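You operate a simulated robot arm through the tools that you are given. There is no shell and no other tool. Be economical: measure what you need, move in short steps, check, and stop when the job is done.

You run a simulated two-armed robot. Do the job below in one go: nothing can be reset, and whatever is moved stays where it is left.

TASK
Fetch the lens pad and set it on the outer hatch shelf. Press the blue button three times. Take the red cap from the outer hatch shelf and leave it on the air shelf. Fetch the black-tube sample package and set it on the wide deck by the crank. Fetch the pink-tube sample package and set it on the wide deck by the crank. Close the catch drawer. Take the wheel chock and leave it on the steel stand. Do these in any order. Set down upright: lens pad, black-tube sample package, pink-tube sample package, wheel chock.

The check looks at the end state, three seconds after you hand in, the way a careful person would. Anything else that was tipped, shoved, dropped, spilled or broken makes it a failure. Lids that push on must go on centred and level and be pressed home; caps that screw on are set level and turned clockwise until they are tight.

THE ROBOT
Two 7-joint arms with fingered hands on one trunk, on a base that drives. Base frame: it is fixed to the floor where the robot stands at the start and does not move with it; the origin is under the middle of the robot, x ahead of it, y to its left, z up; the surface under the hand at the start is at about z = 0.92. Lengths are in m, angles in degrees, forces in N, time in s.
The left shoulder is at the start at [0.055, 0.269, 1.24], the right one opposite. Places, roughly: air shelf (90x16 cm) [0.48, 2.38, 0.8]; black-tube sample package [-1.25, -0.5, 1]; blue button [0.5, 0, 0.9]; cap [0.5, 0.5, 1]; catch drawer [-2.4, -0.3, 0.8]; lens pad [0.5, 0, 1]; outer hatch shelf [0.6, 0.5, 0.9]; pink-tube sample package [-1.25, -0.5, 1]; steel stand [-3.9, 3.1, 0.9]; wheel chock (8x6x18 cm) [-3.4, -0.4, 0.9]; wide deck by the crank (24x40 cm) [-0.98, 4.12, 1.02]. Payload 5 kg a hand.
The TCP of each hand is the grasp point between the finger pads, 0.052 m short of the fingertips. In the tool frame z runs along the fingers and y along their closing line. The gripper opens to 0.176 m. The gripper's body begins 0.061 m behind the TCP. The gripper is a hand of 5 fingers: y runs from the thumb to the fingers, the wrist lies at [-0.026, -0.151, -0.269] in the tool frame, and closing takes about 1.5 s.
Orientation is told as [roll, pitch, yaw] about the base's x, y, z axes, in that order, counted from this pose: with the fingers straight down and the wrist toward the robot, the tool's x, y and z point along [0, 1, 0], [1, 0, 0] and [0, 0, -1] of the base frame.

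THE INTERFACE
- The arms move only by the tool nudge_tool. It takes "left_targets", "right_targets" or both (then of equal length, played together; a hand with none holds still); each is a list of rows, each an object of numbers (a shift or turn left out is 0, a gripper value left out holds the last): "dx", "dy", "dz": the shift along the tool's x, y, z in units of 50 mm (1.0 is 50 mm); "rx", "ry", "rz": the turn, a rotation vector about the tool's x, y, z in units of 5 degrees (1.0 is 5 degrees). In form: [{"dx": .., "dy": .., "dz": .., "rx": .., "ry": .., "rz": ..}, ...]. A call has 1 to 10 rows; each row shifts and turns the commanded pose from where the row before left it, along the tool's axes as they then stand. "left_fingers" and "right_fingers" are, for a hand that has rows, the finger opening in m, from 0 to 0.176, set as the call begins (left out, the last holds). A call with a number of a shift or a turn outside -1 to 1 is refused whole. Rows are played at 5 a second. More than 0.05 m and 8.6 degrees between two rows, or a gripper value outside its range, and nothing of the call is played. A pose out of reach is approached as far as the arm can. The call stops where the force on the tool passes 40 N (or 10 N more than at its start, if that is more) or the arm is blocked; 0.2 s more then pass. Each finger travels about 0.108 m/s and halts on what it meets, pressing with about 27 N; the grip force reading is that of the motor and also rises with nothing between the fingers. The clock runs only during rows and for 0.2 s after the last one: add rows that do not move to give the fingers time. The reply holds the time, the measured pose of the TCP, the force on the tool along the base axes, the opening and the grip force, in the units named above and with some noise, with the torque about the TCP (base axes, N m) and any sound that the robot's microphone picked up.
- Cameras (640 x 400 px; columns grow to the right, rows downward): "scene" is now at [0.1153, -0.0558, 1.4377]; the picture's right is [-0.70, -0.72, 0.01], its down [-0.54, 0.52, -0.67] and it looks along [0.47, -0.47, -0.75] (base axes); focal length 214 px, centre (320, 200). "left" rides on the left gripper at [-0.102, -0.142, -0.203] in its tool frame; the picture's right is [-0.79, -0.29, 0.54], its down [0.56, -0.70, 0.44] and it looks along [0.25, 0.65, 0.72] (tool axes); focal length 275 px, centre (320, 200). "right" rides on the right gripper at [0.102, -0.142, -0.203] in its tool frame; the picture's right is [-0.79, 0.29, -0.54], its down [-0.56, -0.70, 0.44] and it looks along [-0.25, 0.65, 0.72] (tool axes); focal length 275 px, centre (320, 200). There is no depth. A picture from a camera that has moved, and an enlarged one, comes with that camera's place and axes in the base frame and with its lens.
- capture(camera): a new picture of that camera. No time passes.
- raise_lower(by): slides the trunk up (or, below 0, down) by that many m; the arms and the scene camera ride with it, the base frame stays. It gives what a move gives, with no picture.
- roll_base(legs): drives the robot by 1 to 6 legs, each [ahead, turn to the left] in m and degrees, along the robot's own axes; the way and the turn of a leg run together, so that a leg with both is an arc; at most 1.5 m and 180 degrees a leg. The arms and the cameras ride along, it lands a little off, and it stops where it bumps. It gives what a move gives.
- preshape(shape, hand): the hand has 5 fingers and takes this shape, open, in about a second: jaw (thumb against the fingers, like two jaws); tri (thumb and two fingers); tip (a fingertip pinch); poke (one finger out to press); point (the index stretched); flat (the hand flat); cup (the hand cupped); fist (a fist). The gripper value then closes the fingers along that shape, each until it touches; the sizes above hold for jaw. It gives what a move gives, with no picture.
- aim_head(pan, tilt): turns the head with the scene camera to pan (to the left, within 80 degrees either way) and tilt (down, from -29 to 69), counted from straight ahead of the robot. It gives what a move gives.
- enlarge(camera, box): a new picture of the part [left, top, right, bottom] of that camera's present view, enlarged. No time passes.
- hand_in(): hands the job in; it is judged then, once.

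Go step by step. Nothing tells you exact positions but the pictures and the camera data: compare them with the known pose of the tool, close in by small moves and look again before you grip or let go. The budget is 186 turns and 158 pictures, counting those below and the enlarged ones. Unless the task says otherwise, let go and move clear before handing in.

The tools are called after ">>>" as a command line: name --argument value ..., lists and objects as JSON in quotes. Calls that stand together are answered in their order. nudge_tool: Moves the arms, as the interface text tells. Its arguments: {"type":"object","properties":{"left_targets":{"type":"array","items":{"type":"object","properties":{"dx":{"type":"number"},"dy":{"type":"number"},"dz":{"type":"number"},"rx":{"type":"number"},"ry":{"type":"number"},"rz":{"type":"number"}}}},"left_fingers":{"type":"number"},"right_targets":{"type":"array","items":{"type":"object","properties":{"dx":{"type":"number"},"dy":{"type":"number"},"dz":{"type":"number"},"rx":{"type":"number"},"ry":{"type":"number"},"rz":{"type":"number"}}}},"right_fingers":{"type":"number"}},"required":[]} The other tools are called the same way: raise_lower (by) slides the trunk up or down; preshape (shape, hand) gives the hand a shape; roll_base (legs) drives the base; aim_head (pan, tilt) turns the head that bears the scene camera; capture (camera) takes a picture; enlarge (camera, box) takes an enlarged picture of a part of a camera's view; hand_in () hands the job in.

At the start:

```text
t: 0.0
left_ee_pos: [0.5525, 0.7311, 1.2036]
left_tcp_rot: [0.0, 0.1, 0.1]
left_force: [-0.2, 0.8, 0.3]
left_moment: [0.01, -0.02, -0.03]
left_width: 0.1754
left_finger_force: 0.0
left_shape: jaw
right_ee_pos: [0.5608, 0.0366, 1.2953]
right_tcp_rot: [0.0, 0.0, 0.0]
right_force: [0.6, 0.8, 1.2]
right_moment: [0.02, 0.02, 0.01]
right_width: 0.1756
right_finger_force: 0.0
right_shape: jaw
trunk travel left (down, up): [-0.4, 0.401]
robot x, y, heading: [0.0013, -0.0037, -0.1]
head pan, tilt: [-44.3, 47.7]
```

scene: 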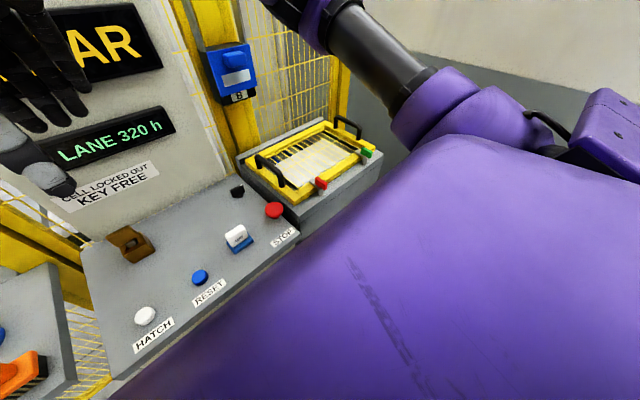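
right: 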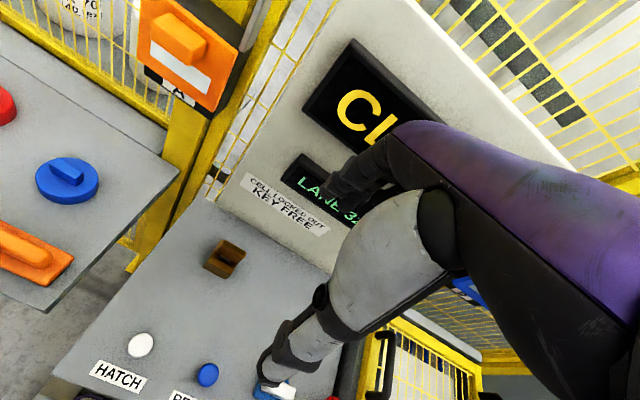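
left: 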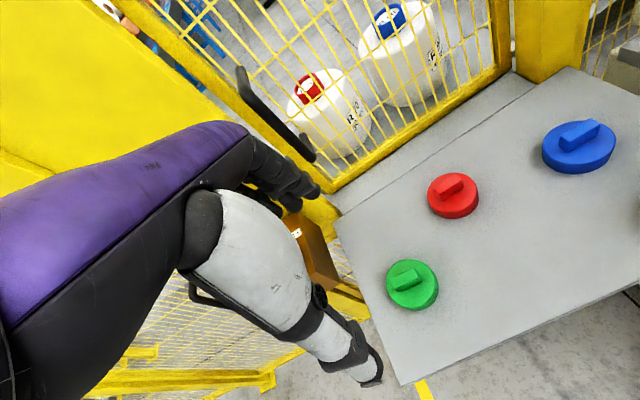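

I see a console with hatch/reset/stop buttons, and to the left a shelf with coloured caps. I will look around with the head first.

>>> aim_head --pan 0 --tilt 50

>>> capture --camera "scene"

>>> aim_head --pan 45 --tilt 40

>>> capture --camera "scene"

```text
t: 1.1
left_ee_pos: [0.5363, 0.7323, 1.2115]
left_tcp_rot: [-0.1, -0.7, 0.3]
left_force: [-2.0, 0.5, 1.4]
left_moment: [-0.01, -0.14, 0.02]
left_width: 0.1759
left_finger_force: 0.2
left_shape: jaw
right_ee_pos: [0.5412, 0.0372, 1.3033]
right_tcp_rot: [-0.1, -0.9, 0.0]
right_force: [-1.0, -0.1, 0.5]
right_moment: [-0.04, -0.12, -0.04]
right_width: 0.1758
right_finger_force: 0.1
right_shape: jaw
trunk travel left (down, up): [-0.4, 0.401]
robot x, y, heading: [-0.0005, -0.0044, 0.1]
head pan, tilt: [0.0, 50.0]
```

```text
154 pictures are left
camera scene: at [0.1342, -0.0004, 1.4345], right [0.0, -1.0, 0.0], down [-0.77, 0.0, -0.63], along [0.63, 0.0, -0.77], focal length 214 px, centre (320, 200)
```

scene: 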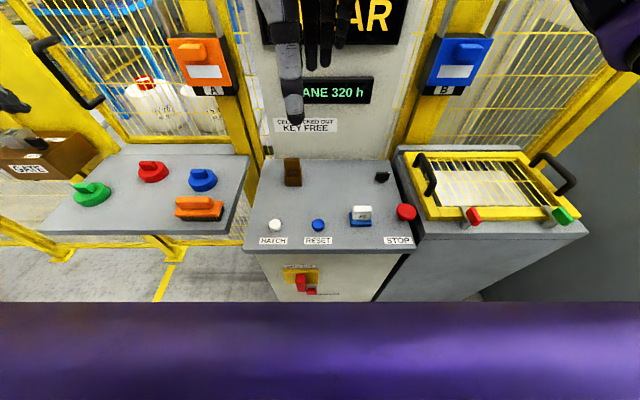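

```text
t: 2.2
left_ee_pos: [0.538, 0.7312, 1.2103]
left_tcp_rot: [-0.1, -0.6, 0.2]
left_force: [-0.2, -0.5, 0.4]
left_moment: [0.01, 0.0, 0.01]
left_width: 0.1762
left_finger_force: 0.0
left_shape: jaw
right_ee_pos: [0.5423, 0.0366, 1.3018]
right_tcp_rot: [-0.1, -0.7, 0.0]
right_force: [0.9, 0.5, -0.3]
right_moment: [-0.01, 0.02, -0.03]
right_width: 0.1758
right_finger_force: 0.0
right_shape: jaw
trunk travel left (down, up): [-0.4, 0.401]
robot x, y, heading: [0.0004, -0.0031, 0.2]
head pan, tilt: [45.0, 40.0]
```

```text
153 pictures are left
camera scene: at [0.1192, 0.0595, 1.4487], right [0.71, -0.71, -0.01], down [-0.47, -0.45, -0.76], along [0.53, 0.54, -0.65], focal length 214 px, centre (320, 200)
```

scene: 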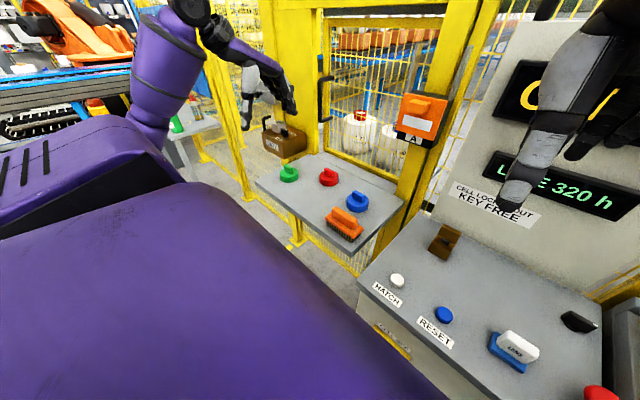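

Reset (blue button) is near (0.46, 0.0), the lens pad (white handle on blue base) near (0.48, -0.12), and the outer hatch shelf carries green, red and blue caps and a brush. I'll look closer at the console and caps.

>>> aim_head --pan 0 --tilt 50

>>> enlarge --camera "scene" --box '[230, 140, 430, 265]'

>>> enlarge --camera "scene" --box '[40, 140, 260, 277]'

```text
t: 3.4
left_ee_pos: [0.5376, 0.7326, 1.2116]
left_tcp_rot: [0.1, -0.7, 0.2]
left_force: [-0.6, 0.8, -0.5]
left_moment: [0.04, -0.01, -0.02]
left_width: 0.1761
left_finger_force: 0.1
left_shape: jaw
right_ee_pos: [0.5429, 0.0358, 1.3023]
right_tcp_rot: [0.1, -0.9, 0.0]
right_force: [0.1, 0.3, 0.7]
right_moment: [0.01, -0.02, -0.02]
right_width: 0.1758
right_finger_force: 0.0
right_shape: jaw
trunk travel left (down, up): [-0.4, 0.401]
robot x, y, heading: [-0.0025, -0.0038, 0.2]
head pan, tilt: [0.0, 50.0]
```

```text
3.20 times, centred on (330, 202) of scene
camera zoom: at [0.1356, -0.0006, 1.4343], right [0.0, -1.0, 0.0], down [-0.78, 0.0, -0.63], along [0.63, 0.0, -0.78], focal length 686 px, centre (288, 192)
```

zoom: 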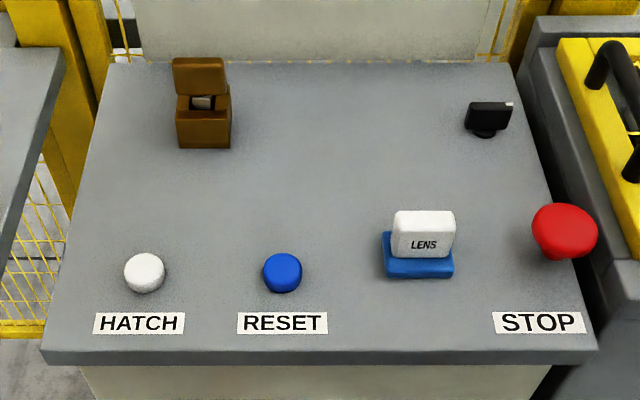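

```text
2.91 times, centred on (150, 208) of scene
camera zoom: at [0.1356, -0.0006, 1.4343], right [0.0, -1.0, 0.0], down [-0.78, 0.0, -0.63], along [0.63, 0.0, -0.78], focal length 624 px, centre (814, 175)
```

zoom: 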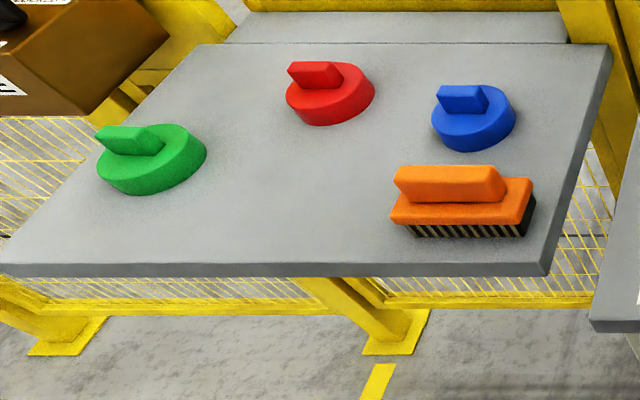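

The console is at about z 0.92. The lens pad's white handle faces me, so I'll back up 0.2 m to get it into the right hand's reach.

>>> roll_base --legs '[[-0.2, 0]]'

>>> capture --camera "scene"

>>> capture --camera "right"

```text
t: 5.3
left_ee_pos: [0.3346, 0.7314, 1.2098]
left_tcp_rot: [0.1, -0.8, 0.2]
left_force: [-1.6, 0.4, 0.1]
left_moment: [-0.02, -0.12, 0.0]
left_width: 0.1759
left_finger_force: 0.0
left_shape: jaw
right_ee_pos: [0.3389, 0.0368, 1.3034]
right_tcp_rot: [0.0, -0.8, -0.2]
right_force: [-1.6, 0.3, 0.5]
right_moment: [0.01, -0.12, -0.02]
right_width: 0.1759
right_finger_force: 0.0
right_shape: jaw
trunk travel left (down, up): [-0.4, 0.401]
robot x, y, heading: [-0.2006, -0.0016, -0.2]
head pan, tilt: [0.0, 50.0]
```

```text
150 pictures are left
camera scene: at [-0.0687, -0.0007, 1.4345], right [0.0, -1.0, 0.0], down [-0.77, 0.0, -0.63], along [0.63, 0.0, -0.77], focal length 214 px, centre (320, 200)
```

scene: 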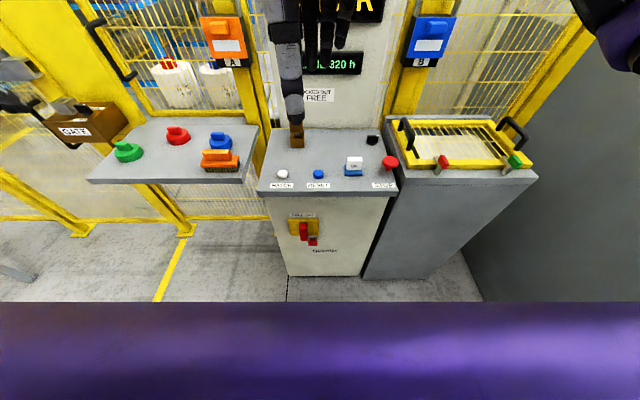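

```text
149 pictures are left
camera right: at [0.1951, 0.1395, 1.5054], right [0.28, -0.79, 0.54], down [-0.7, -0.56, -0.45], along [0.66, -0.25, -0.71], focal length 275 px, centre (320, 200)
```

right: 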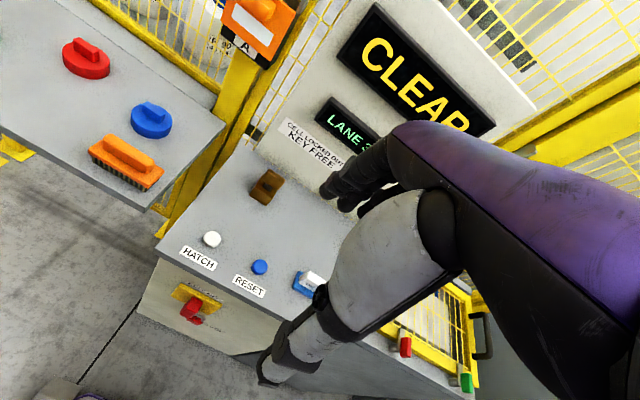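

Triangulating puts the blue button at (0.457, 0.008, 0.93). I'll bring the right hand above the lens pad.

>>> nudge_tool --right_fingers 0.1 --right_targets '[{"dx": -0.43, "dy": 0.42, "dz": 0.57}, {"dx": -0.43, "dy": 0.42, "dz": 0.57}, {"dx": -0.43, "dy": 0.42, "dz": 0.57}, {"dx": -0.43, "dy": 0.42, "dz": 0.57}, {"dx": -0.43, "dy": 0.42, "dz": 0.57}, {"dx": -0.43, "dy": 0.42, "dz": 0.57}, {"dx": -0.43, "dy": 0.42, "dz": 0.57}, {}]'

>>> capture --camera "right"

>>> capture --camera "scene"

```text
t: 7.1
left_ee_pos: [0.3189, 0.7323, 1.2165]
left_tcp_rot: [-0.2, -1.3, 0.2]
left_force: [-0.3, 1.4, -0.7]
left_moment: [-0.16, -0.09, 0.0]
left_width: 0.1761
left_finger_force: 0.0
left_shape: jaw
right_ee_pos: [0.4744, -0.1137, 1.1165]
right_tcp_rot: [-0.2, -1.6, 0.0]
right_force: [-0.9, 0.8, 0.4]
right_moment: [-0.15, -0.07, -0.03]
right_width: 0.1001
right_finger_force: 0.0
right_shape: jaw
trunk travel left (down, up): [-0.4, 0.401]
robot x, y, heading: [-0.2065, -0.0015, -0.2]
head pan, tilt: [0.0, 50.0]
```

```text
148 pictures are left
camera right: at [0.3283, -0.0108, 1.3149], right [0.27, -0.79, 0.55], down [-0.69, -0.56, -0.46], along [0.67, -0.25, -0.7], focal length 275 px, centre (320, 200)
```

right: 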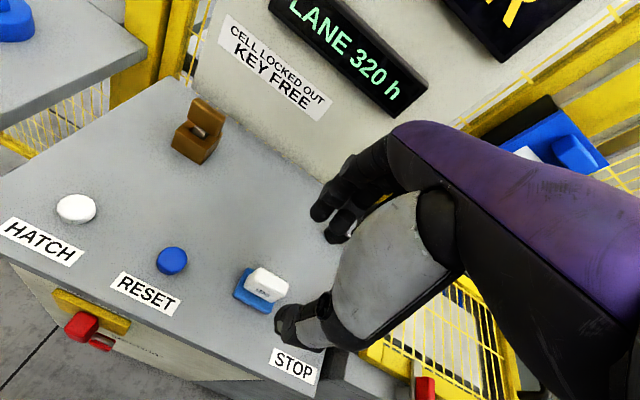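

```text
147 pictures are left
camera scene: at [-0.0679, 0.0006, 1.4345], right [0.0, -1.0, 0.0], down [-0.77, 0.0, -0.63], along [0.63, 0.0, -0.77], focal length 214 px, centre (320, 200)
```

scene: 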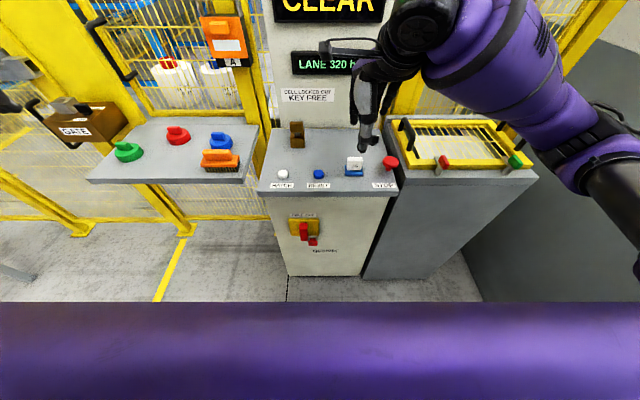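

The hand is above the pad. I'll enlarge to place the handle precisely.

>>> enlarge --camera "right" --box '[200, 225, 360, 325]'

>>> enlarge --camera "scene" --box '[310, 110, 410, 190]'

```text
4.00 times, centred on (280, 275) of right
camera zoom: at [0.3283, -0.0108, 1.3149], right [0.27, -0.79, 0.55], down [-0.69, -0.56, -0.46], along [0.67, -0.25, -0.7], focal length 1101 px, centre (480, -100)
```

zoom: 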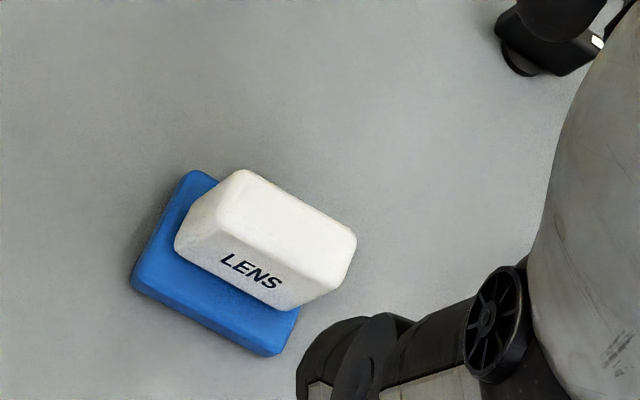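

```text
5.00 times, centred on (360, 150) of scene
camera zoom: at [-0.0679, 0.0006, 1.4345], right [0.0, -1.0, 0.0], down [-0.77, 0.0, -0.63], along [0.63, 0.0, -0.77], focal length 1072 px, centre (120, 450)
```

zoom: 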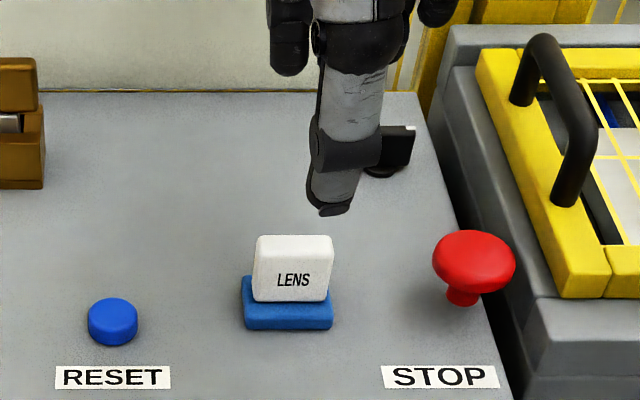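

Handle top is at about (0.485, -0.112, 0.976), aligned with y. I'll descend to straddle it.

>>> nudge_tool --right_targets '[{"dy": 0.24, "rx": 0.3}, {"dz": 0.8}, {"dz": 0.7}, {"dz": 0.5}, {}]'

>>> enlarge --camera "scene" --box '[310, 110, 410, 190]'

>>> enlarge --camera "right" --box '[220, 160, 420, 320]'

```text
t: 8.3
left_ee_pos: [0.3196, 0.7317, 1.2196]
left_tcp_rot: [-0.1, -1.3, 0.1]
left_force: [0.5, 0.7, 0.2]
left_moment: [-0.1, -0.08, 0.04]
left_width: 0.1759
left_finger_force: 0.1
left_shape: jaw
right_ee_pos: [0.4869, -0.1153, 1.0174]
right_tcp_rot: [0.0, -0.1, -0.1]
right_force: [-0.8, 0.1, 0.8]
right_moment: [-0.06, -0.02, -0.03]
right_width: 0.1004
right_finger_force: 0.1
right_shape: jaw
trunk travel left (down, up): [-0.4, 0.401]
robot x, y, heading: [-0.206, 0.0043, -0.2]
head pan, tilt: [0.0, 50.0]
```

```text
5.00 times, centred on (360, 150) of scene
camera zoom: at [-0.0678, -0.0001, 1.4345], right [0.0, -1.0, 0.0], down [-0.77, 0.0, -0.63], along [0.63, 0.0, -0.77], focal length 1072 px, centre (120, 450)
```

zoom: 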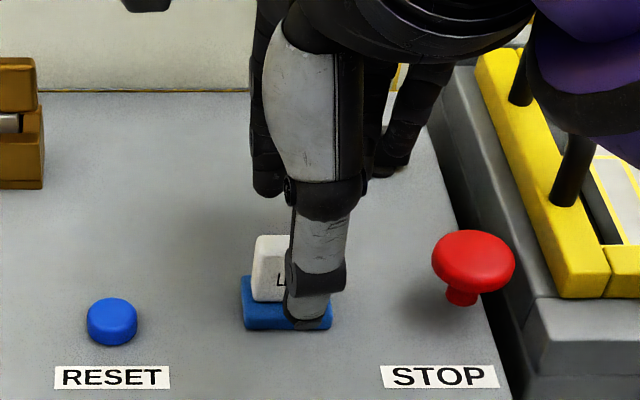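

```text
2.50 times, centred on (320, 240) of right
camera zoom: at [0.346, -0.0116, 1.2195], right [0.29, -0.79, 0.54], down [-0.7, -0.56, -0.44], along [0.65, -0.25, -0.71], focal length 688 px, centre (320, 100)
```

zoom: 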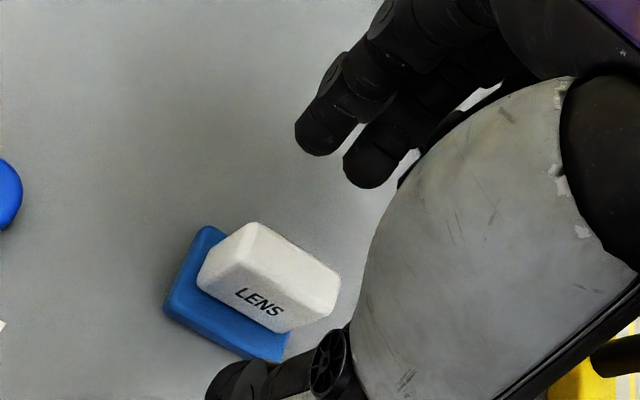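

The thumb is in front of the handle, and the fingers are behind. I'll lower a bit more and close.

>>> nudge_tool --right_targets '[{"dx": 0.1, "dz": 0.25}, {}]'

>>> nudge_tool --right_fingers 0.0 --right_targets '[{}, {}, {}, {}, {}, {}, {}, {}]'

>>> enlarge --camera "right" --box '[220, 160, 420, 320]'

```text
t: 8.9
left_ee_pos: [0.3197, 0.7308, 1.2188]
left_tcp_rot: [0.0, -1.5, 0.1]
left_force: [0.0, -0.7, -0.2]
left_moment: [0.07, -0.03, 0.02]
left_width: 0.1759
left_finger_force: 0.0
left_shape: jaw
right_ee_pos: [0.4867, -0.1104, 1.0036]
right_tcp_rot: [-0.1, -0.2, -0.1]
right_force: [0.6, -0.4, -0.1]
right_moment: [0.0, -0.03, 0.0]
right_width: 0.1001
right_finger_force: 0.0
right_shape: jaw
trunk travel left (down, up): [-0.4, 0.401]
robot x, y, heading: [-0.2021, -0.0032, -0.1]
head pan, tilt: [0.0, 50.0]
```

```text
t: 10.7
left_ee_pos: [0.3197, 0.7321, 1.2179]
left_tcp_rot: [0.1, -1.3, 0.2]
left_force: [0.0, 0.6, 0.2]
left_moment: [0.03, 0.02, 0.01]
left_width: 0.1757
left_finger_force: 0.1
left_shape: jaw
right_ee_pos: [0.4875, -0.1105, 1.0039]
right_tcp_rot: [0.1, -0.1, -0.1]
right_force: [-0.7, 0.1, 1.4]
right_moment: [0.01, -0.06, -0.02]
right_width: 0.0172
right_finger_force: 27.3
right_shape: jaw
trunk travel left (down, up): [-0.4, 0.401]
robot x, y, heading: [-0.2035, -0.0002, -0.2]
head pan, tilt: [0.0, 50.0]
```

```text
2.50 times, centred on (320, 240) of right
camera zoom: at [0.3464, -0.0071, 1.2066], right [0.29, -0.79, 0.54], down [-0.7, -0.56, -0.44], along [0.65, -0.25, -0.71], focal length 688 px, centre (320, 100)
```

zoom: 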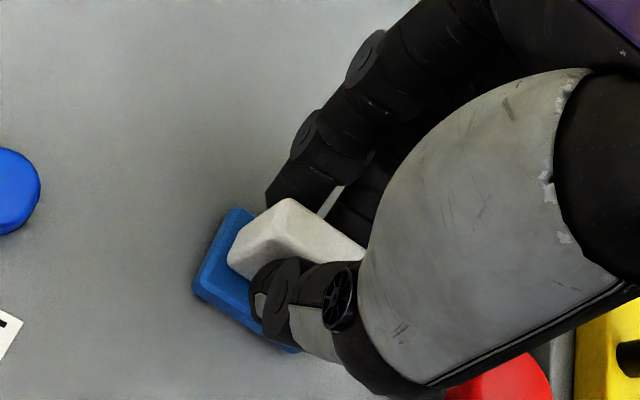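

Gripped on the handle. Lifting.

>>> nudge_tool --right_targets '[{"dz": -0.5}, {"dz": -0.9}, {"dz": -0.9}, {"dz": -0.9}, {"dz": -0.9}, {}]'

>>> capture --camera "right"

>>> enlarge --camera "scene" --box '[270, 60, 430, 200]'

```text
t: 12.1
left_ee_pos: [0.3205, 0.7293, 1.2174]
left_tcp_rot: [-0.1, -1.4, 0.1]
left_force: [0.9, -0.8, 0.0]
left_moment: [0.07, 0.12, 0.0]
left_width: 0.1762
left_finger_force: 0.0
left_shape: jaw
right_ee_pos: [0.4873, -0.1103, 1.2068]
right_tcp_rot: [0.0, 0.0, -0.1]
right_force: [1.7, -0.4, -0.9]
right_moment: [0.05, 0.15, 0.02]
right_width: 0.0172
right_finger_force: 27.5
right_shape: jaw
trunk travel left (down, up): [-0.4, 0.401]
robot x, y, heading: [-0.205, 0.0062, 0.0]
head pan, tilt: [0.0, 50.0]
```

```text
141 pictures are left
camera right: at [0.3472, -0.0073, 1.4107], right [0.29, -0.79, 0.54], down [-0.7, -0.56, -0.44], along [0.65, -0.25, -0.72], focal length 275 px, centre (320, 200)
```

right: 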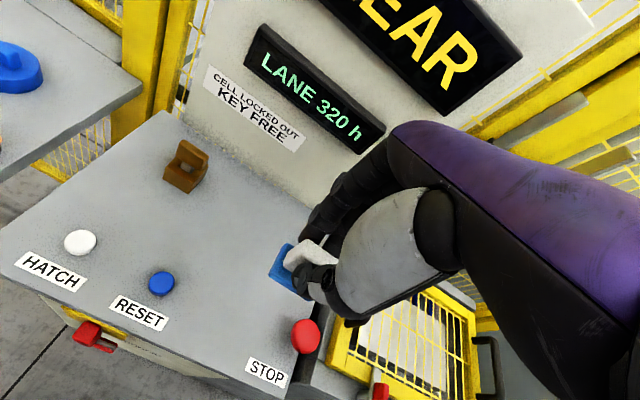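

```text
2.86 times, centred on (350, 130) of scene
camera zoom: at [-0.066, -0.0013, 1.434], right [0.0, -1.0, 0.0], down [-0.78, 0.0, -0.63], along [0.63, 0.0, -0.78], focal length 613 px, centre (234, 400)
```

zoom: 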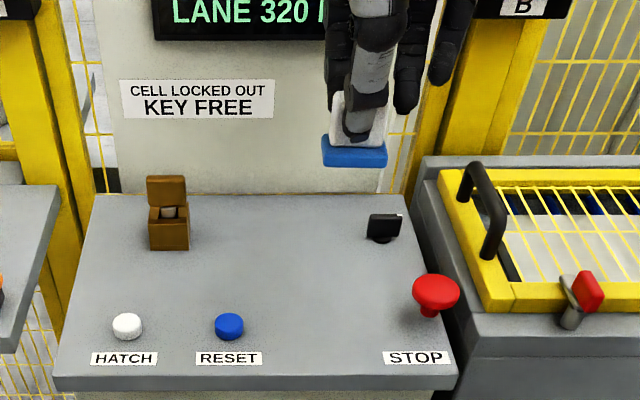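

The pad is held level. Before turning left I'll check the left side for clearance.

>>> aim_head --pan 75 --tilt 25

>>> capture --camera "scene"

```text
t: 13.6
left_ee_pos: [0.32, 0.7315, 1.2172]
left_tcp_rot: [0.0, -1.4, 0.1]
left_force: [0.4, -0.7, -0.3]
left_moment: [-0.01, 0.01, -0.01]
left_width: 0.176
left_finger_force: 0.0
left_shape: jaw
right_ee_pos: [0.4863, -0.1091, 1.2078]
right_tcp_rot: [-0.2, -0.1, -0.1]
right_force: [-0.1, 0.2, -0.5]
right_moment: [0.0, 0.02, 0.0]
right_width: 0.0174
right_finger_force: 26.9
right_shape: jaw
trunk travel left (down, up): [-0.4, 0.401]
robot x, y, heading: [-0.2045, -0.0035, 0.2]
head pan, tilt: [75.0, 25.0]
```

```text
139 pictures are left
camera scene: at [-0.1198, 0.0884, 1.4725], right [0.97, -0.26, -0.01], down [-0.12, -0.41, -0.9], along [0.23, 0.87, -0.43], focal length 214 px, centre (320, 200)
```

scene: 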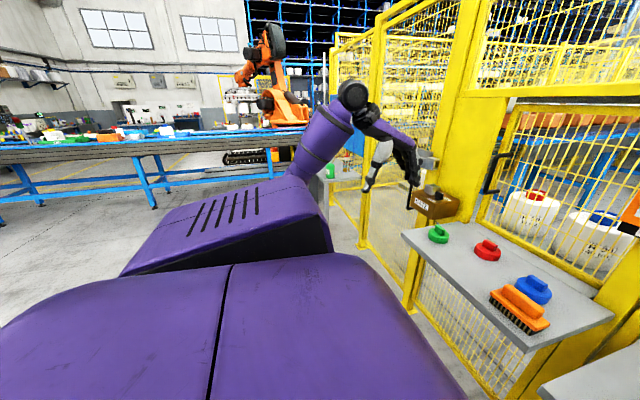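

Space to the left is clear. Turning left 50°.

>>> roll_base --legs '[[0, 50]]'

>>> aim_head --pan -10 --tilt 50

>>> capture --camera "scene"

>>> capture --camera "right"

```text
t: 17.4
left_ee_pos: [-0.4273, 0.8722, 1.2184]
left_tcp_rot: [0.0, -1.4, 50.2]
left_force: [0.4, 0.5, 0.0]
left_moment: [-0.04, 0.02, -0.02]
left_width: 0.176
left_finger_force: 0.0
left_shape: jaw
right_ee_pos: [0.3253, 0.4589, 1.2078]
right_tcp_rot: [-0.1, -0.2, 50.0]
right_force: [-0.3, -0.5, -1.7]
right_moment: [-0.01, -0.01, -0.02]
right_width: 0.0174
right_finger_force: 27.5
right_shape: jaw
trunk travel left (down, up): [-0.4, 0.401]
robot x, y, heading: [-0.1941, -0.0044, 50.0]
head pan, tilt: [75.0, 25.0]
```

```text
t: 19.0
left_ee_pos: [-0.4368, 0.8592, 1.2237]
left_tcp_rot: [0.0, -2.1, 50.2]
left_force: [-0.5, 0.2, 0.1]
left_moment: [0.06, -0.03, 0.0]
left_width: 0.1757
left_finger_force: 0.0
left_shape: jaw
right_ee_pos: [0.3134, 0.4483, 1.2183]
right_tcp_rot: [0.3, -1.0, 50.3]
right_force: [-0.3, 0.0, 0.2]
right_moment: [0.07, -0.01, -0.02]
right_width: 0.0172
right_finger_force: 26.8
right_shape: jaw
trunk travel left (down, up): [-0.4, 0.401]
robot x, y, heading: [-0.1941, -0.0074, 49.8]
head pan, tilt: [-10.0, 50.0]
```

```text
138 pictures are left
camera scene: at [-0.0987, 0.0877, 1.4344], right [0.64, -0.77, 0.0], down [-0.59, -0.5, -0.63], along [0.49, 0.41, -0.77], focal length 214 px, centre (320, 200)
```

scene: 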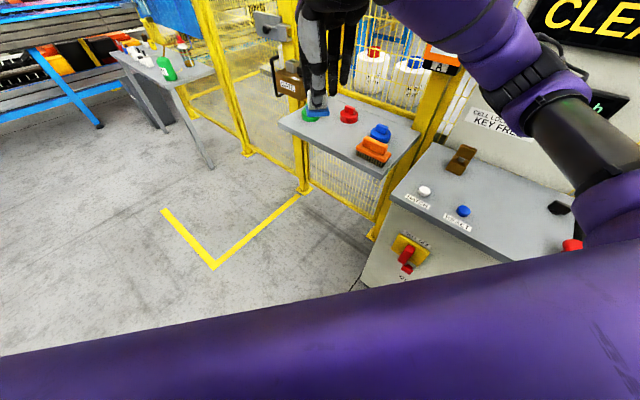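

```text
137 pictures are left
camera right: at [0.1436, 0.4015, 1.4193], right [0.79, -0.29, 0.54], down [-0.02, -0.89, -0.46], along [0.62, 0.35, -0.71], focal length 275 px, centre (320, 200)
```

right: 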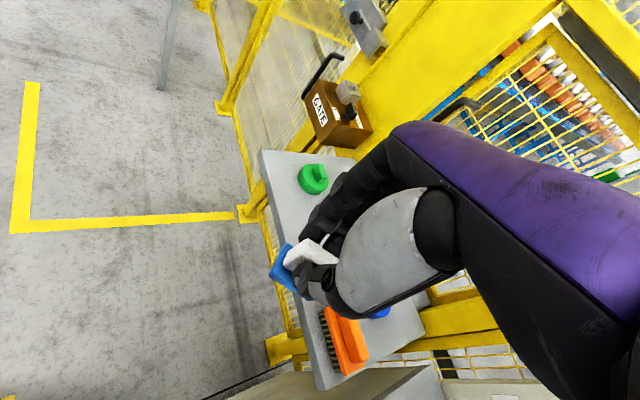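

The shelf coordinates agree with the earlier ones. I'll move the pad over the free spot near (0.51, 0.52).

>>> nudge_tool --right_targets '[{"dx": -0.35, "dy": 0.607, "dz": 0.3}, {"dx": -0.35, "dy": 0.607, "dz": 0.3}, {"dx": -0.35, "dy": 0.607, "dz": 0.3}, {"dx": -0.35, "dy": 0.607, "dz": 0.3}, {"dx": -0.35, "dy": 0.607, "dz": 0.3}, {"dx": -0.35, "dy": 0.607, "dz": 0.3, "rx": 0.2}, {}]'

>>> capture --camera "right"

>>> enlarge --camera "scene" --box '[260, 60, 440, 190]'

```text
t: 20.6
left_ee_pos: [-0.4376, 0.8584, 1.2251]
left_tcp_rot: [0.0, -2.2, 50.2]
left_force: [-0.5, 0.0, 0.1]
left_moment: [0.05, -0.09, 0.0]
left_width: 0.1758
left_finger_force: 0.0
left_shape: jaw
right_ee_pos: [0.5132, 0.5199, 1.1313]
right_tcp_rot: [-0.1, 0.1, 49.9]
right_force: [-0.7, -0.3, -0.4]
right_moment: [0.02, -0.1, -0.02]
right_width: 0.0171
right_finger_force: 26.8
right_shape: jaw
trunk travel left (down, up): [-0.4, 0.401]
robot x, y, heading: [-0.193, -0.0048, 50.1]
head pan, tilt: [-10.0, 50.0]
```

```text
136 pictures are left
camera right: at [0.3444, 0.4766, 1.3353], right [0.79, -0.29, 0.54], down [-0.02, -0.9, -0.44], along [0.61, 0.34, -0.72], focal length 275 px, centre (320, 200)
```

right: 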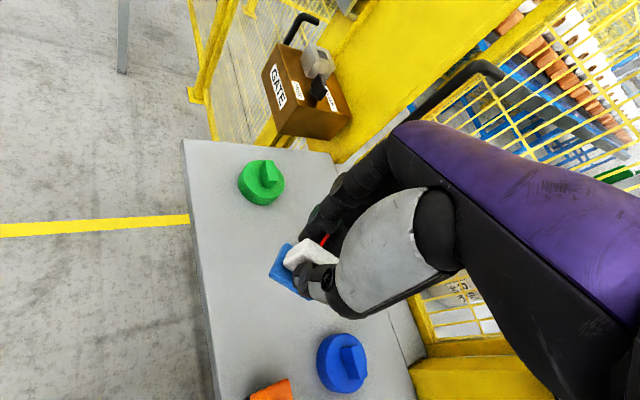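

```text
3.08 times, centred on (350, 125) of scene
camera zoom: at [-0.0992, 0.0877, 1.4346], right [0.64, -0.77, 0.0], down [-0.59, -0.5, -0.63], along [0.49, 0.41, -0.77], focal length 660 px, centre (228, 431)
```

zoom: 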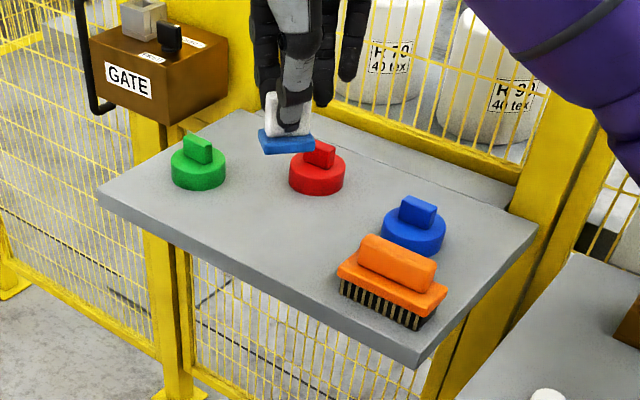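

Descending to the shelf, slowing near contact.

>>> nudge_tool --right_targets '[{"dz": 0.8}, {"dz": 0.8}, {"dz": 0.5}, {"dz": 0.2}, {}]'

>>> enlarge --camera "scene" --box '[260, 60, 440, 190]'

>>> enlarge --camera "right" --box '[200, 180, 400, 340]'

```text
t: 21.8
left_ee_pos: [-0.4375, 0.8585, 1.2232]
left_tcp_rot: [0.0, -2.2, 50.2]
left_force: [0.9, -0.9, 0.7]
left_moment: [-0.01, 0.01, -0.03]
left_width: 0.1757
left_finger_force: 0.1
left_shape: jaw
right_ee_pos: [0.5129, 0.5181, 1.0142]
right_tcp_rot: [-0.1, 0.2, 50.0]
right_force: [0.5, 0.9, -0.4]
right_moment: [0.01, 0.03, 0.03]
right_width: 0.0173
right_finger_force: 26.7
right_shape: jaw
trunk travel left (down, up): [-0.4, 0.401]
robot x, y, heading: [-0.1928, -0.007, 49.7]
head pan, tilt: [-10.0, 50.0]
```

```text
3.08 times, centred on (350, 125) of scene
camera zoom: at [-0.0984, 0.0881, 1.4344], right [0.64, -0.77, 0.0], down [-0.59, -0.5, -0.63], along [0.49, 0.4, -0.78], focal length 660 px, centre (228, 431)
```

zoom: 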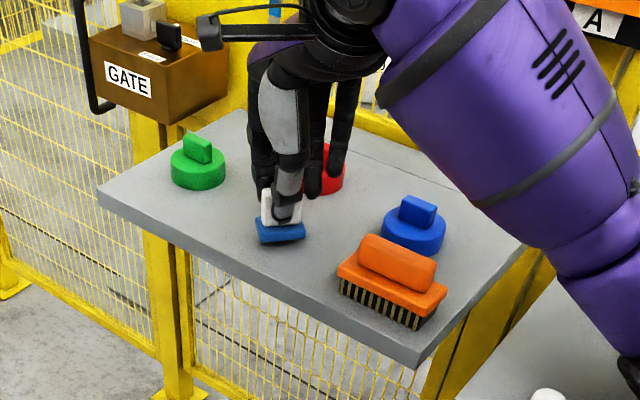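

```text
2.50 times, centred on (300, 260) of right
camera zoom: at [0.3451, 0.4764, 1.2184], right [0.79, -0.29, 0.54], down [-0.03, -0.9, -0.44], along [0.61, 0.33, -0.72], focal length 688 px, centre (370, 50)
```

zoom: 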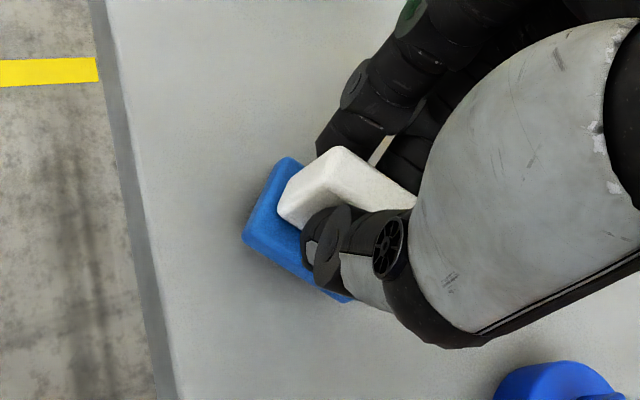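

Pad is just above the shelf; lowering in small steps till contact.

>>> nudge_tool --right_targets '[{"dz": 0.1}, {"dz": 0.1}, {}]'

```text
t: 22.6
left_ee_pos: [-0.4384, 0.8587, 1.2252]
left_tcp_rot: [0.0, -2.3, 50.3]
left_force: [-0.3, 0.7, 1.0]
left_moment: [-0.01, 0.03, -0.03]
left_width: 0.1759
left_finger_force: 0.0
left_shape: jaw
right_ee_pos: [0.5133, 0.5184, 1.007]
right_tcp_rot: [-0.2, 0.0, 49.9]
right_force: [0.1, 0.0, -0.4]
right_moment: [0.03, -0.02, -0.02]
right_width: 0.0172
right_finger_force: 26.9
right_shape: jaw
trunk travel left (down, up): [-0.4, 0.401]
robot x, y, heading: [-0.1974, -0.001, 50.0]
head pan, tilt: [-10.0, 50.0]
heard: click
```

>>> nudge_tool --right_targets '[{"dz": 0.08}, {}]'

>>> nudge_tool --right_targets '[{"dz": 0.08}, {}]'

>>> enlarge --camera "scene" --box '[300, 80, 400, 140]'

```text
t: 23.2
left_ee_pos: [-0.4388, 0.8576, 1.2261]
left_tcp_rot: [-0.1, -2.3, 50.3]
left_force: [0.5, -0.4, -1.0]
left_moment: [0.03, -0.04, -0.03]
left_width: 0.1758
left_finger_force: 0.2
left_shape: jaw
right_ee_pos: [0.5155, 0.5171, 1.0097]
right_tcp_rot: [-0.3, -0.4, 49.8]
right_force: [0.5, 0.0, -0.2]
right_moment: [0.06, 0.03, 0.03]
right_width: 0.0171
right_finger_force: 26.6
right_shape: jaw
trunk travel left (down, up): [-0.4, 0.401]
robot x, y, heading: [-0.193, -0.0058, 49.8]
head pan, tilt: [-10.0, 50.0]
```

```text
t: 23.8
left_ee_pos: [-0.4406, 0.8582, 1.2253]
left_tcp_rot: [-0.1, -2.3, 50.2]
left_force: [-0.7, 0.5, -0.2]
left_moment: [0.0, -0.02, -0.02]
left_width: 0.176
left_finger_force: 0.1
left_shape: jaw
right_ee_pos: [0.5191, 0.5172, 1.013]
right_tcp_rot: [-0.4, -1.0, 49.7]
right_force: [0.4, -0.2, 0.1]
right_moment: [-0.01, -0.01, 0.02]
right_width: 0.0172
right_finger_force: 26.5
right_shape: jaw
trunk travel left (down, up): [-0.4, 0.401]
robot x, y, heading: [-0.1972, -0.0065, 50.0]
head pan, tilt: [-10.0, 50.0]
```

```text
6.40 times, centred on (350, 110) of scene
camera zoom: at [-0.1016, 0.0865, 1.436], right [0.64, -0.77, 0.0], down [-0.59, -0.5, -0.63], along [0.49, 0.41, -0.77], focal length 1373 px, centre (128, 776)
```

zoom: 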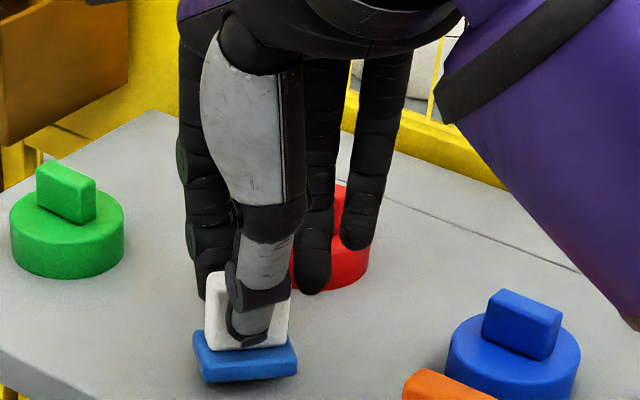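

The hand drifts up and tilts while I command down, with no tool force – something else on the arm may be touching. I'll look at the forearm.

>>> capture --camera "scene"

>>> capture --camera "right"

>>> aim_head --pan -40 --tilt 50

>>> capture --camera "scene"

```text
131 pictures are left
camera scene: at [-0.1016, 0.0865, 1.436], right [0.64, -0.77, 0.0], down [-0.59, -0.5, -0.63], along [0.49, 0.41, -0.77], focal length 214 px, centre (320, 200)
```

scene: 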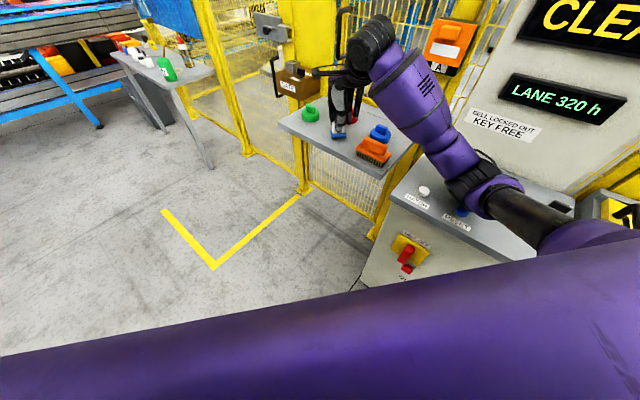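

```text
130 pictures are left
camera right: at [0.3476, 0.4744, 1.2141], right [0.78, -0.3, 0.55], down [-0.02, -0.89, -0.45], along [0.63, 0.34, -0.7], focal length 275 px, centre (320, 200)
```

right: 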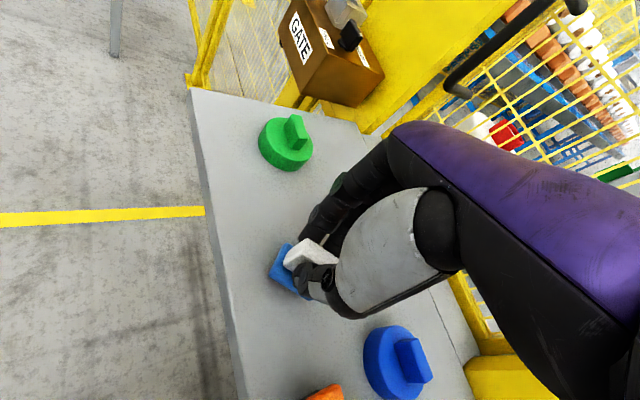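

```text
t: 24.7
left_ee_pos: [-0.4406, 0.8583, 1.2243]
left_tcp_rot: [-0.1, -2.4, 50.3]
left_force: [0.1, 0.6, -0.3]
left_moment: [0.02, -0.02, -0.01]
left_width: 0.176
left_finger_force: 0.1
left_shape: jaw
right_ee_pos: [0.5184, 0.5168, 1.0132]
right_tcp_rot: [-0.4, -1.0, 49.5]
right_force: [-0.7, 0.2, -0.4]
right_moment: [0.0, -0.02, 0.03]
right_width: 0.0173
right_finger_force: 26.7
right_shape: jaw
trunk travel left (down, up): [-0.4, 0.401]
robot x, y, heading: [-0.1962, -0.004, 49.9]
head pan, tilt: [-40.0, 50.0]
```

```text
129 pictures are left
camera scene: at [-0.0854, 0.0504, 1.4357], right [0.17, -0.98, 0.01], down [-0.76, -0.14, -0.64], along [0.63, 0.1, -0.77], focal length 214 px, centre (320, 200)
```

scene: 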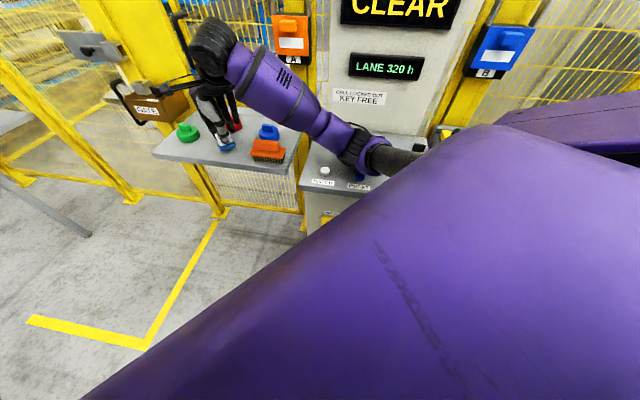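

The elbow is resting on the console right at the RESET button (hence the click, one press). I'll lift the hand off, then raise the trunk so the elbow stays clear.

>>> nudge_tool --right_targets '[{"dz": -0.4}, {"dz": -0.8}, {"dz": -0.8}, {}]'

>>> capture --camera "scene"

```text
t: 25.7
left_ee_pos: [-0.4349, 0.8613, 1.2223]
left_tcp_rot: [0.0, -1.9, 50.2]
left_force: [1.0, 0.6, -0.7]
left_moment: [-0.1, 0.17, -0.01]
left_width: 0.1759
left_finger_force: 0.0
left_shape: jaw
right_ee_pos: [0.5149, 0.5185, 1.0912]
right_tcp_rot: [0.0, 0.4, 49.9]
right_force: [1.3, 0.4, -2.0]
right_moment: [-0.01, 0.21, 0.01]
right_width: 0.0172
right_finger_force: 27.0
right_shape: jaw
trunk travel left (down, up): [-0.4, 0.401]
robot x, y, heading: [-0.1907, -0.0055, 50.2]
head pan, tilt: [-40.0, 50.0]
```

```text
128 pictures are left
camera scene: at [-0.0793, 0.0531, 1.4336], right [0.17, -0.98, 0.01], down [-0.76, -0.14, -0.63], along [0.62, 0.1, -0.77], focal length 214 px, centre (320, 200)
```

scene: 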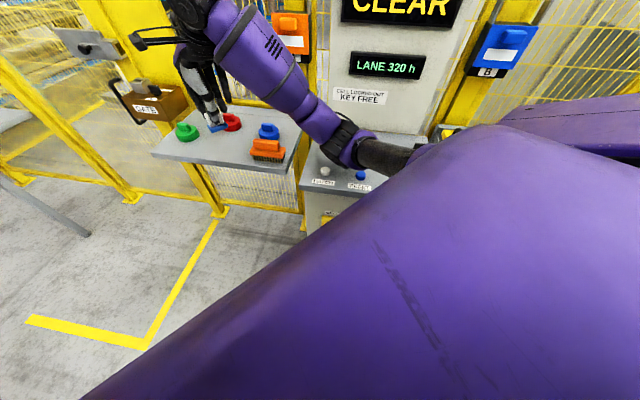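

Released without another click, so one press counted. Raising the trunk 0.2 m and bringing the hand back down.

>>> raise_lower --by 0.2

>>> nudge_tool --right_targets '[{"dz": 0.9}, {"dz": 0.9}, {"dz": 0.9}, {"dz": 0.9}, {"dz": 0.9}, {}]'

>>> capture --camera "scene"

```text
t: 27.9
left_ee_pos: [-0.4371, 0.8601, 1.4224]
left_tcp_rot: [0.0, -2.1, 50.2]
left_force: [-0.4, 0.8, -0.4]
left_moment: [-0.09, -0.03, 0.02]
left_width: 0.1759
left_finger_force: 0.1
left_shape: jaw
right_ee_pos: [0.5124, 0.5196, 1.2952]
right_tcp_rot: [-0.1, 0.2, 50.0]
right_force: [-0.6, 1.2, -0.8]
right_moment: [-0.04, 0.03, 0.03]
right_width: 0.0171
right_finger_force: 26.9
right_shape: jaw
trunk travel left (down, up): [-0.6, 0.201]
robot x, y, heading: [-0.196, -0.0051, 50.2]
head pan, tilt: [-40.0, 50.0]
```

```text
t: 29.3
left_ee_pos: [-0.4379, 0.859, 1.4248]
left_tcp_rot: [-0.1, -2.3, 50.3]
left_force: [-0.1, 0.6, 0.5]
left_moment: [0.05, -0.03, 0.04]
left_width: 0.1758
left_finger_force: 0.0
left_shape: jaw
right_ee_pos: [0.5135, 0.5168, 1.0713]
right_tcp_rot: [-0.1, 0.1, 50.0]
right_force: [-0.4, 0.5, -0.6]
right_moment: [0.02, -0.08, -0.04]
right_width: 0.0172
right_finger_force: 26.6
right_shape: jaw
trunk travel left (down, up): [-0.6, 0.201]
robot x, y, heading: [-0.1941, -0.0063, 50.0]
head pan, tilt: [-40.0, 50.0]
```

```text
127 pictures are left
camera scene: at [-0.0958, 0.0352, 1.6361], right [0.17, -0.98, 0.01], down [-0.76, -0.14, -0.63], along [0.63, 0.1, -0.77], focal length 214 px, centre (320, 200)
```

scene: 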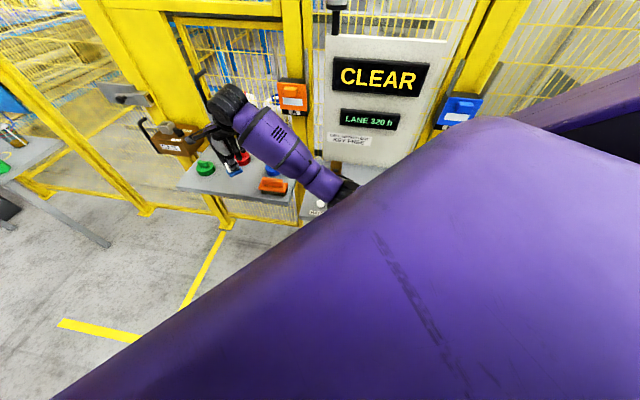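

>>> nudge_tool --right_targets '[{"dz": 0.7}, {"dz": 0.5}, {}]'

>>> nudge_tool --right_targets '[{"dz": 0.08}, {}]'

>>> nudge_tool --right_targets '[{"dz": 0.08}, {}]'

```text
t: 30.1
left_ee_pos: [-0.4361, 0.8586, 1.4247]
left_tcp_rot: [0.0, -2.1, 50.1]
left_force: [0.1, 0.2, -0.1]
left_moment: [0.03, -0.02, 0.01]
left_width: 0.1759
left_finger_force: 0.0
left_shape: jaw
right_ee_pos: [0.5119, 0.517, 1.0104]
right_tcp_rot: [0.0, 0.1, 49.9]
right_force: [0.7, 0.1, -0.8]
right_moment: [0.02, 0.01, 0.0]
right_width: 0.0171
right_finger_force: 27.0
right_shape: jaw
trunk travel left (down, up): [-0.6, 0.201]
robot x, y, heading: [-0.1934, -0.0081, 50.0]
head pan, tilt: [-40.0, 50.0]
```

```text
t: 30.7
left_ee_pos: [-0.4372, 0.8591, 1.4247]
left_tcp_rot: [0.0, -2.2, 50.2]
left_force: [0.3, 0.1, -0.5]
left_moment: [-0.02, 0.01, 0.0]
left_width: 0.1759
left_finger_force: 0.0
left_shape: jaw
right_ee_pos: [0.512, 0.518, 1.0061]
right_tcp_rot: [-0.1, 0.2, 49.9]
right_force: [-0.2, 0.1, -0.9]
right_moment: [-0.03, 0.0, 0.01]
right_width: 0.0171
right_finger_force: 27.3
right_shape: jaw
trunk travel left (down, up): [-0.6, 0.201]
robot x, y, heading: [-0.1955, -0.0037, 50.0]
head pan, tilt: [-40.0, 50.0]
```

```text
t: 31.3
left_ee_pos: [-0.4366, 0.86, 1.4243]
left_tcp_rot: [0.0, -2.1, 50.2]
left_force: [-0.8, 0.8, -0.1]
left_moment: [-0.01, -0.02, -0.02]
left_width: 0.1758
left_finger_force: 0.0
left_shape: jaw
right_ee_pos: [0.5127, 0.5178, 1.003]
right_tcp_rot: [-0.1, 0.2, 49.9]
right_force: [-0.4, -0.7, 0.1]
right_moment: [0.02, -0.02, 0.01]
right_width: 0.0172
right_finger_force: 26.5
right_shape: jaw
trunk travel left (down, up): [-0.6, 0.201]
robot x, y, heading: [-0.1959, -0.0049, 50.1]
head pan, tilt: [-40.0, 50.0]
```

>>> nudge_tool --right_targets '[{"dz": 0.08}, {}]'

>>> nudge_tool --right_targets '[{"dz": 0.08}, {}]'

>>> aim_head --pan -10 --tilt 50

>>> enlarge --camera "scene" --box '[270, 100, 410, 190]'

```text
t: 31.9
left_ee_pos: [-0.4371, 0.8587, 1.4246]
left_tcp_rot: [0.0, -2.2, 50.2]
left_force: [0.1, 0.2, 0.1]
left_moment: [0.02, -0.04, -0.02]
left_width: 0.1759
left_finger_force: 0.1
left_shape: jaw
right_ee_pos: [0.5124, 0.5185, 1.002]
right_tcp_rot: [0.0, 0.0, 49.9]
right_force: [-2.7, -5.2, 15.2]
right_moment: [-0.07, 0.02, -0.05]
right_width: 0.0178
right_finger_force: 26.8
right_shape: jaw
trunk travel left (down, up): [-0.6, 0.201]
robot x, y, heading: [-0.1957, -0.0052, 50.1]
head pan, tilt: [-40.0, 50.0]
```

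```text
t: 32.5
left_ee_pos: [-0.4393, 0.8581, 1.4245]
left_tcp_rot: [0.0, -2.3, 50.3]
left_force: [0.3, -0.7, -1.0]
left_moment: [0.04, -0.04, 0.0]
left_width: 0.1758
left_finger_force: 0.1
left_shape: jaw
right_ee_pos: [0.5132, 0.5168, 1.0004]
right_tcp_rot: [0.1, -0.2, 49.9]
right_force: [-0.7, -5.0, 40.1]
right_moment: [-0.13, -0.01, -0.07]
right_width: 0.0197
right_finger_force: 27.3
right_shape: jaw
trunk travel left (down, up): [-0.6, 0.201]
robot x, y, heading: [-0.1955, -0.0062, 49.7]
head pan, tilt: [-40.0, 50.0]
```

```text
t: 33.5
left_ee_pos: [-0.4396, 0.8576, 1.4255]
left_tcp_rot: [0.0, -2.3, 50.2]
left_force: [-0.3, -0.5, 0.1]
left_moment: [-0.02, 0.01, -0.01]
left_width: 0.176
left_finger_force: 0.1
left_shape: jaw
right_ee_pos: [0.513, 0.5178, 0.9992]
right_tcp_rot: [-0.1, -0.1, 50.0]
right_force: [1.4, -2.8, 45.8]
right_moment: [-0.03, -0.19, -0.03]
right_width: 0.02
right_finger_force: 27.0
right_shape: jaw
trunk travel left (down, up): [-0.6, 0.201]
robot x, y, heading: [-0.193, -0.0045, 50.0]
head pan, tilt: [-10.0, 50.0]
```

```text
4.44 times, centred on (340, 145) of scene
camera zoom: at [-0.1151, 0.0688, 1.6361], right [0.64, -0.77, 0.0], down [-0.59, -0.5, -0.63], along [0.49, 0.41, -0.77], focal length 953 px, centre (231, 444)
```

zoom: 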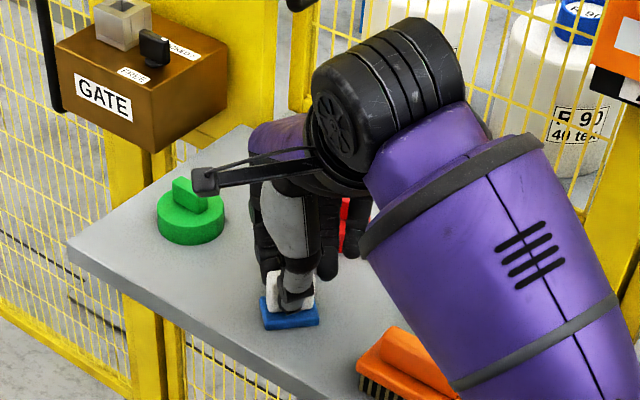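

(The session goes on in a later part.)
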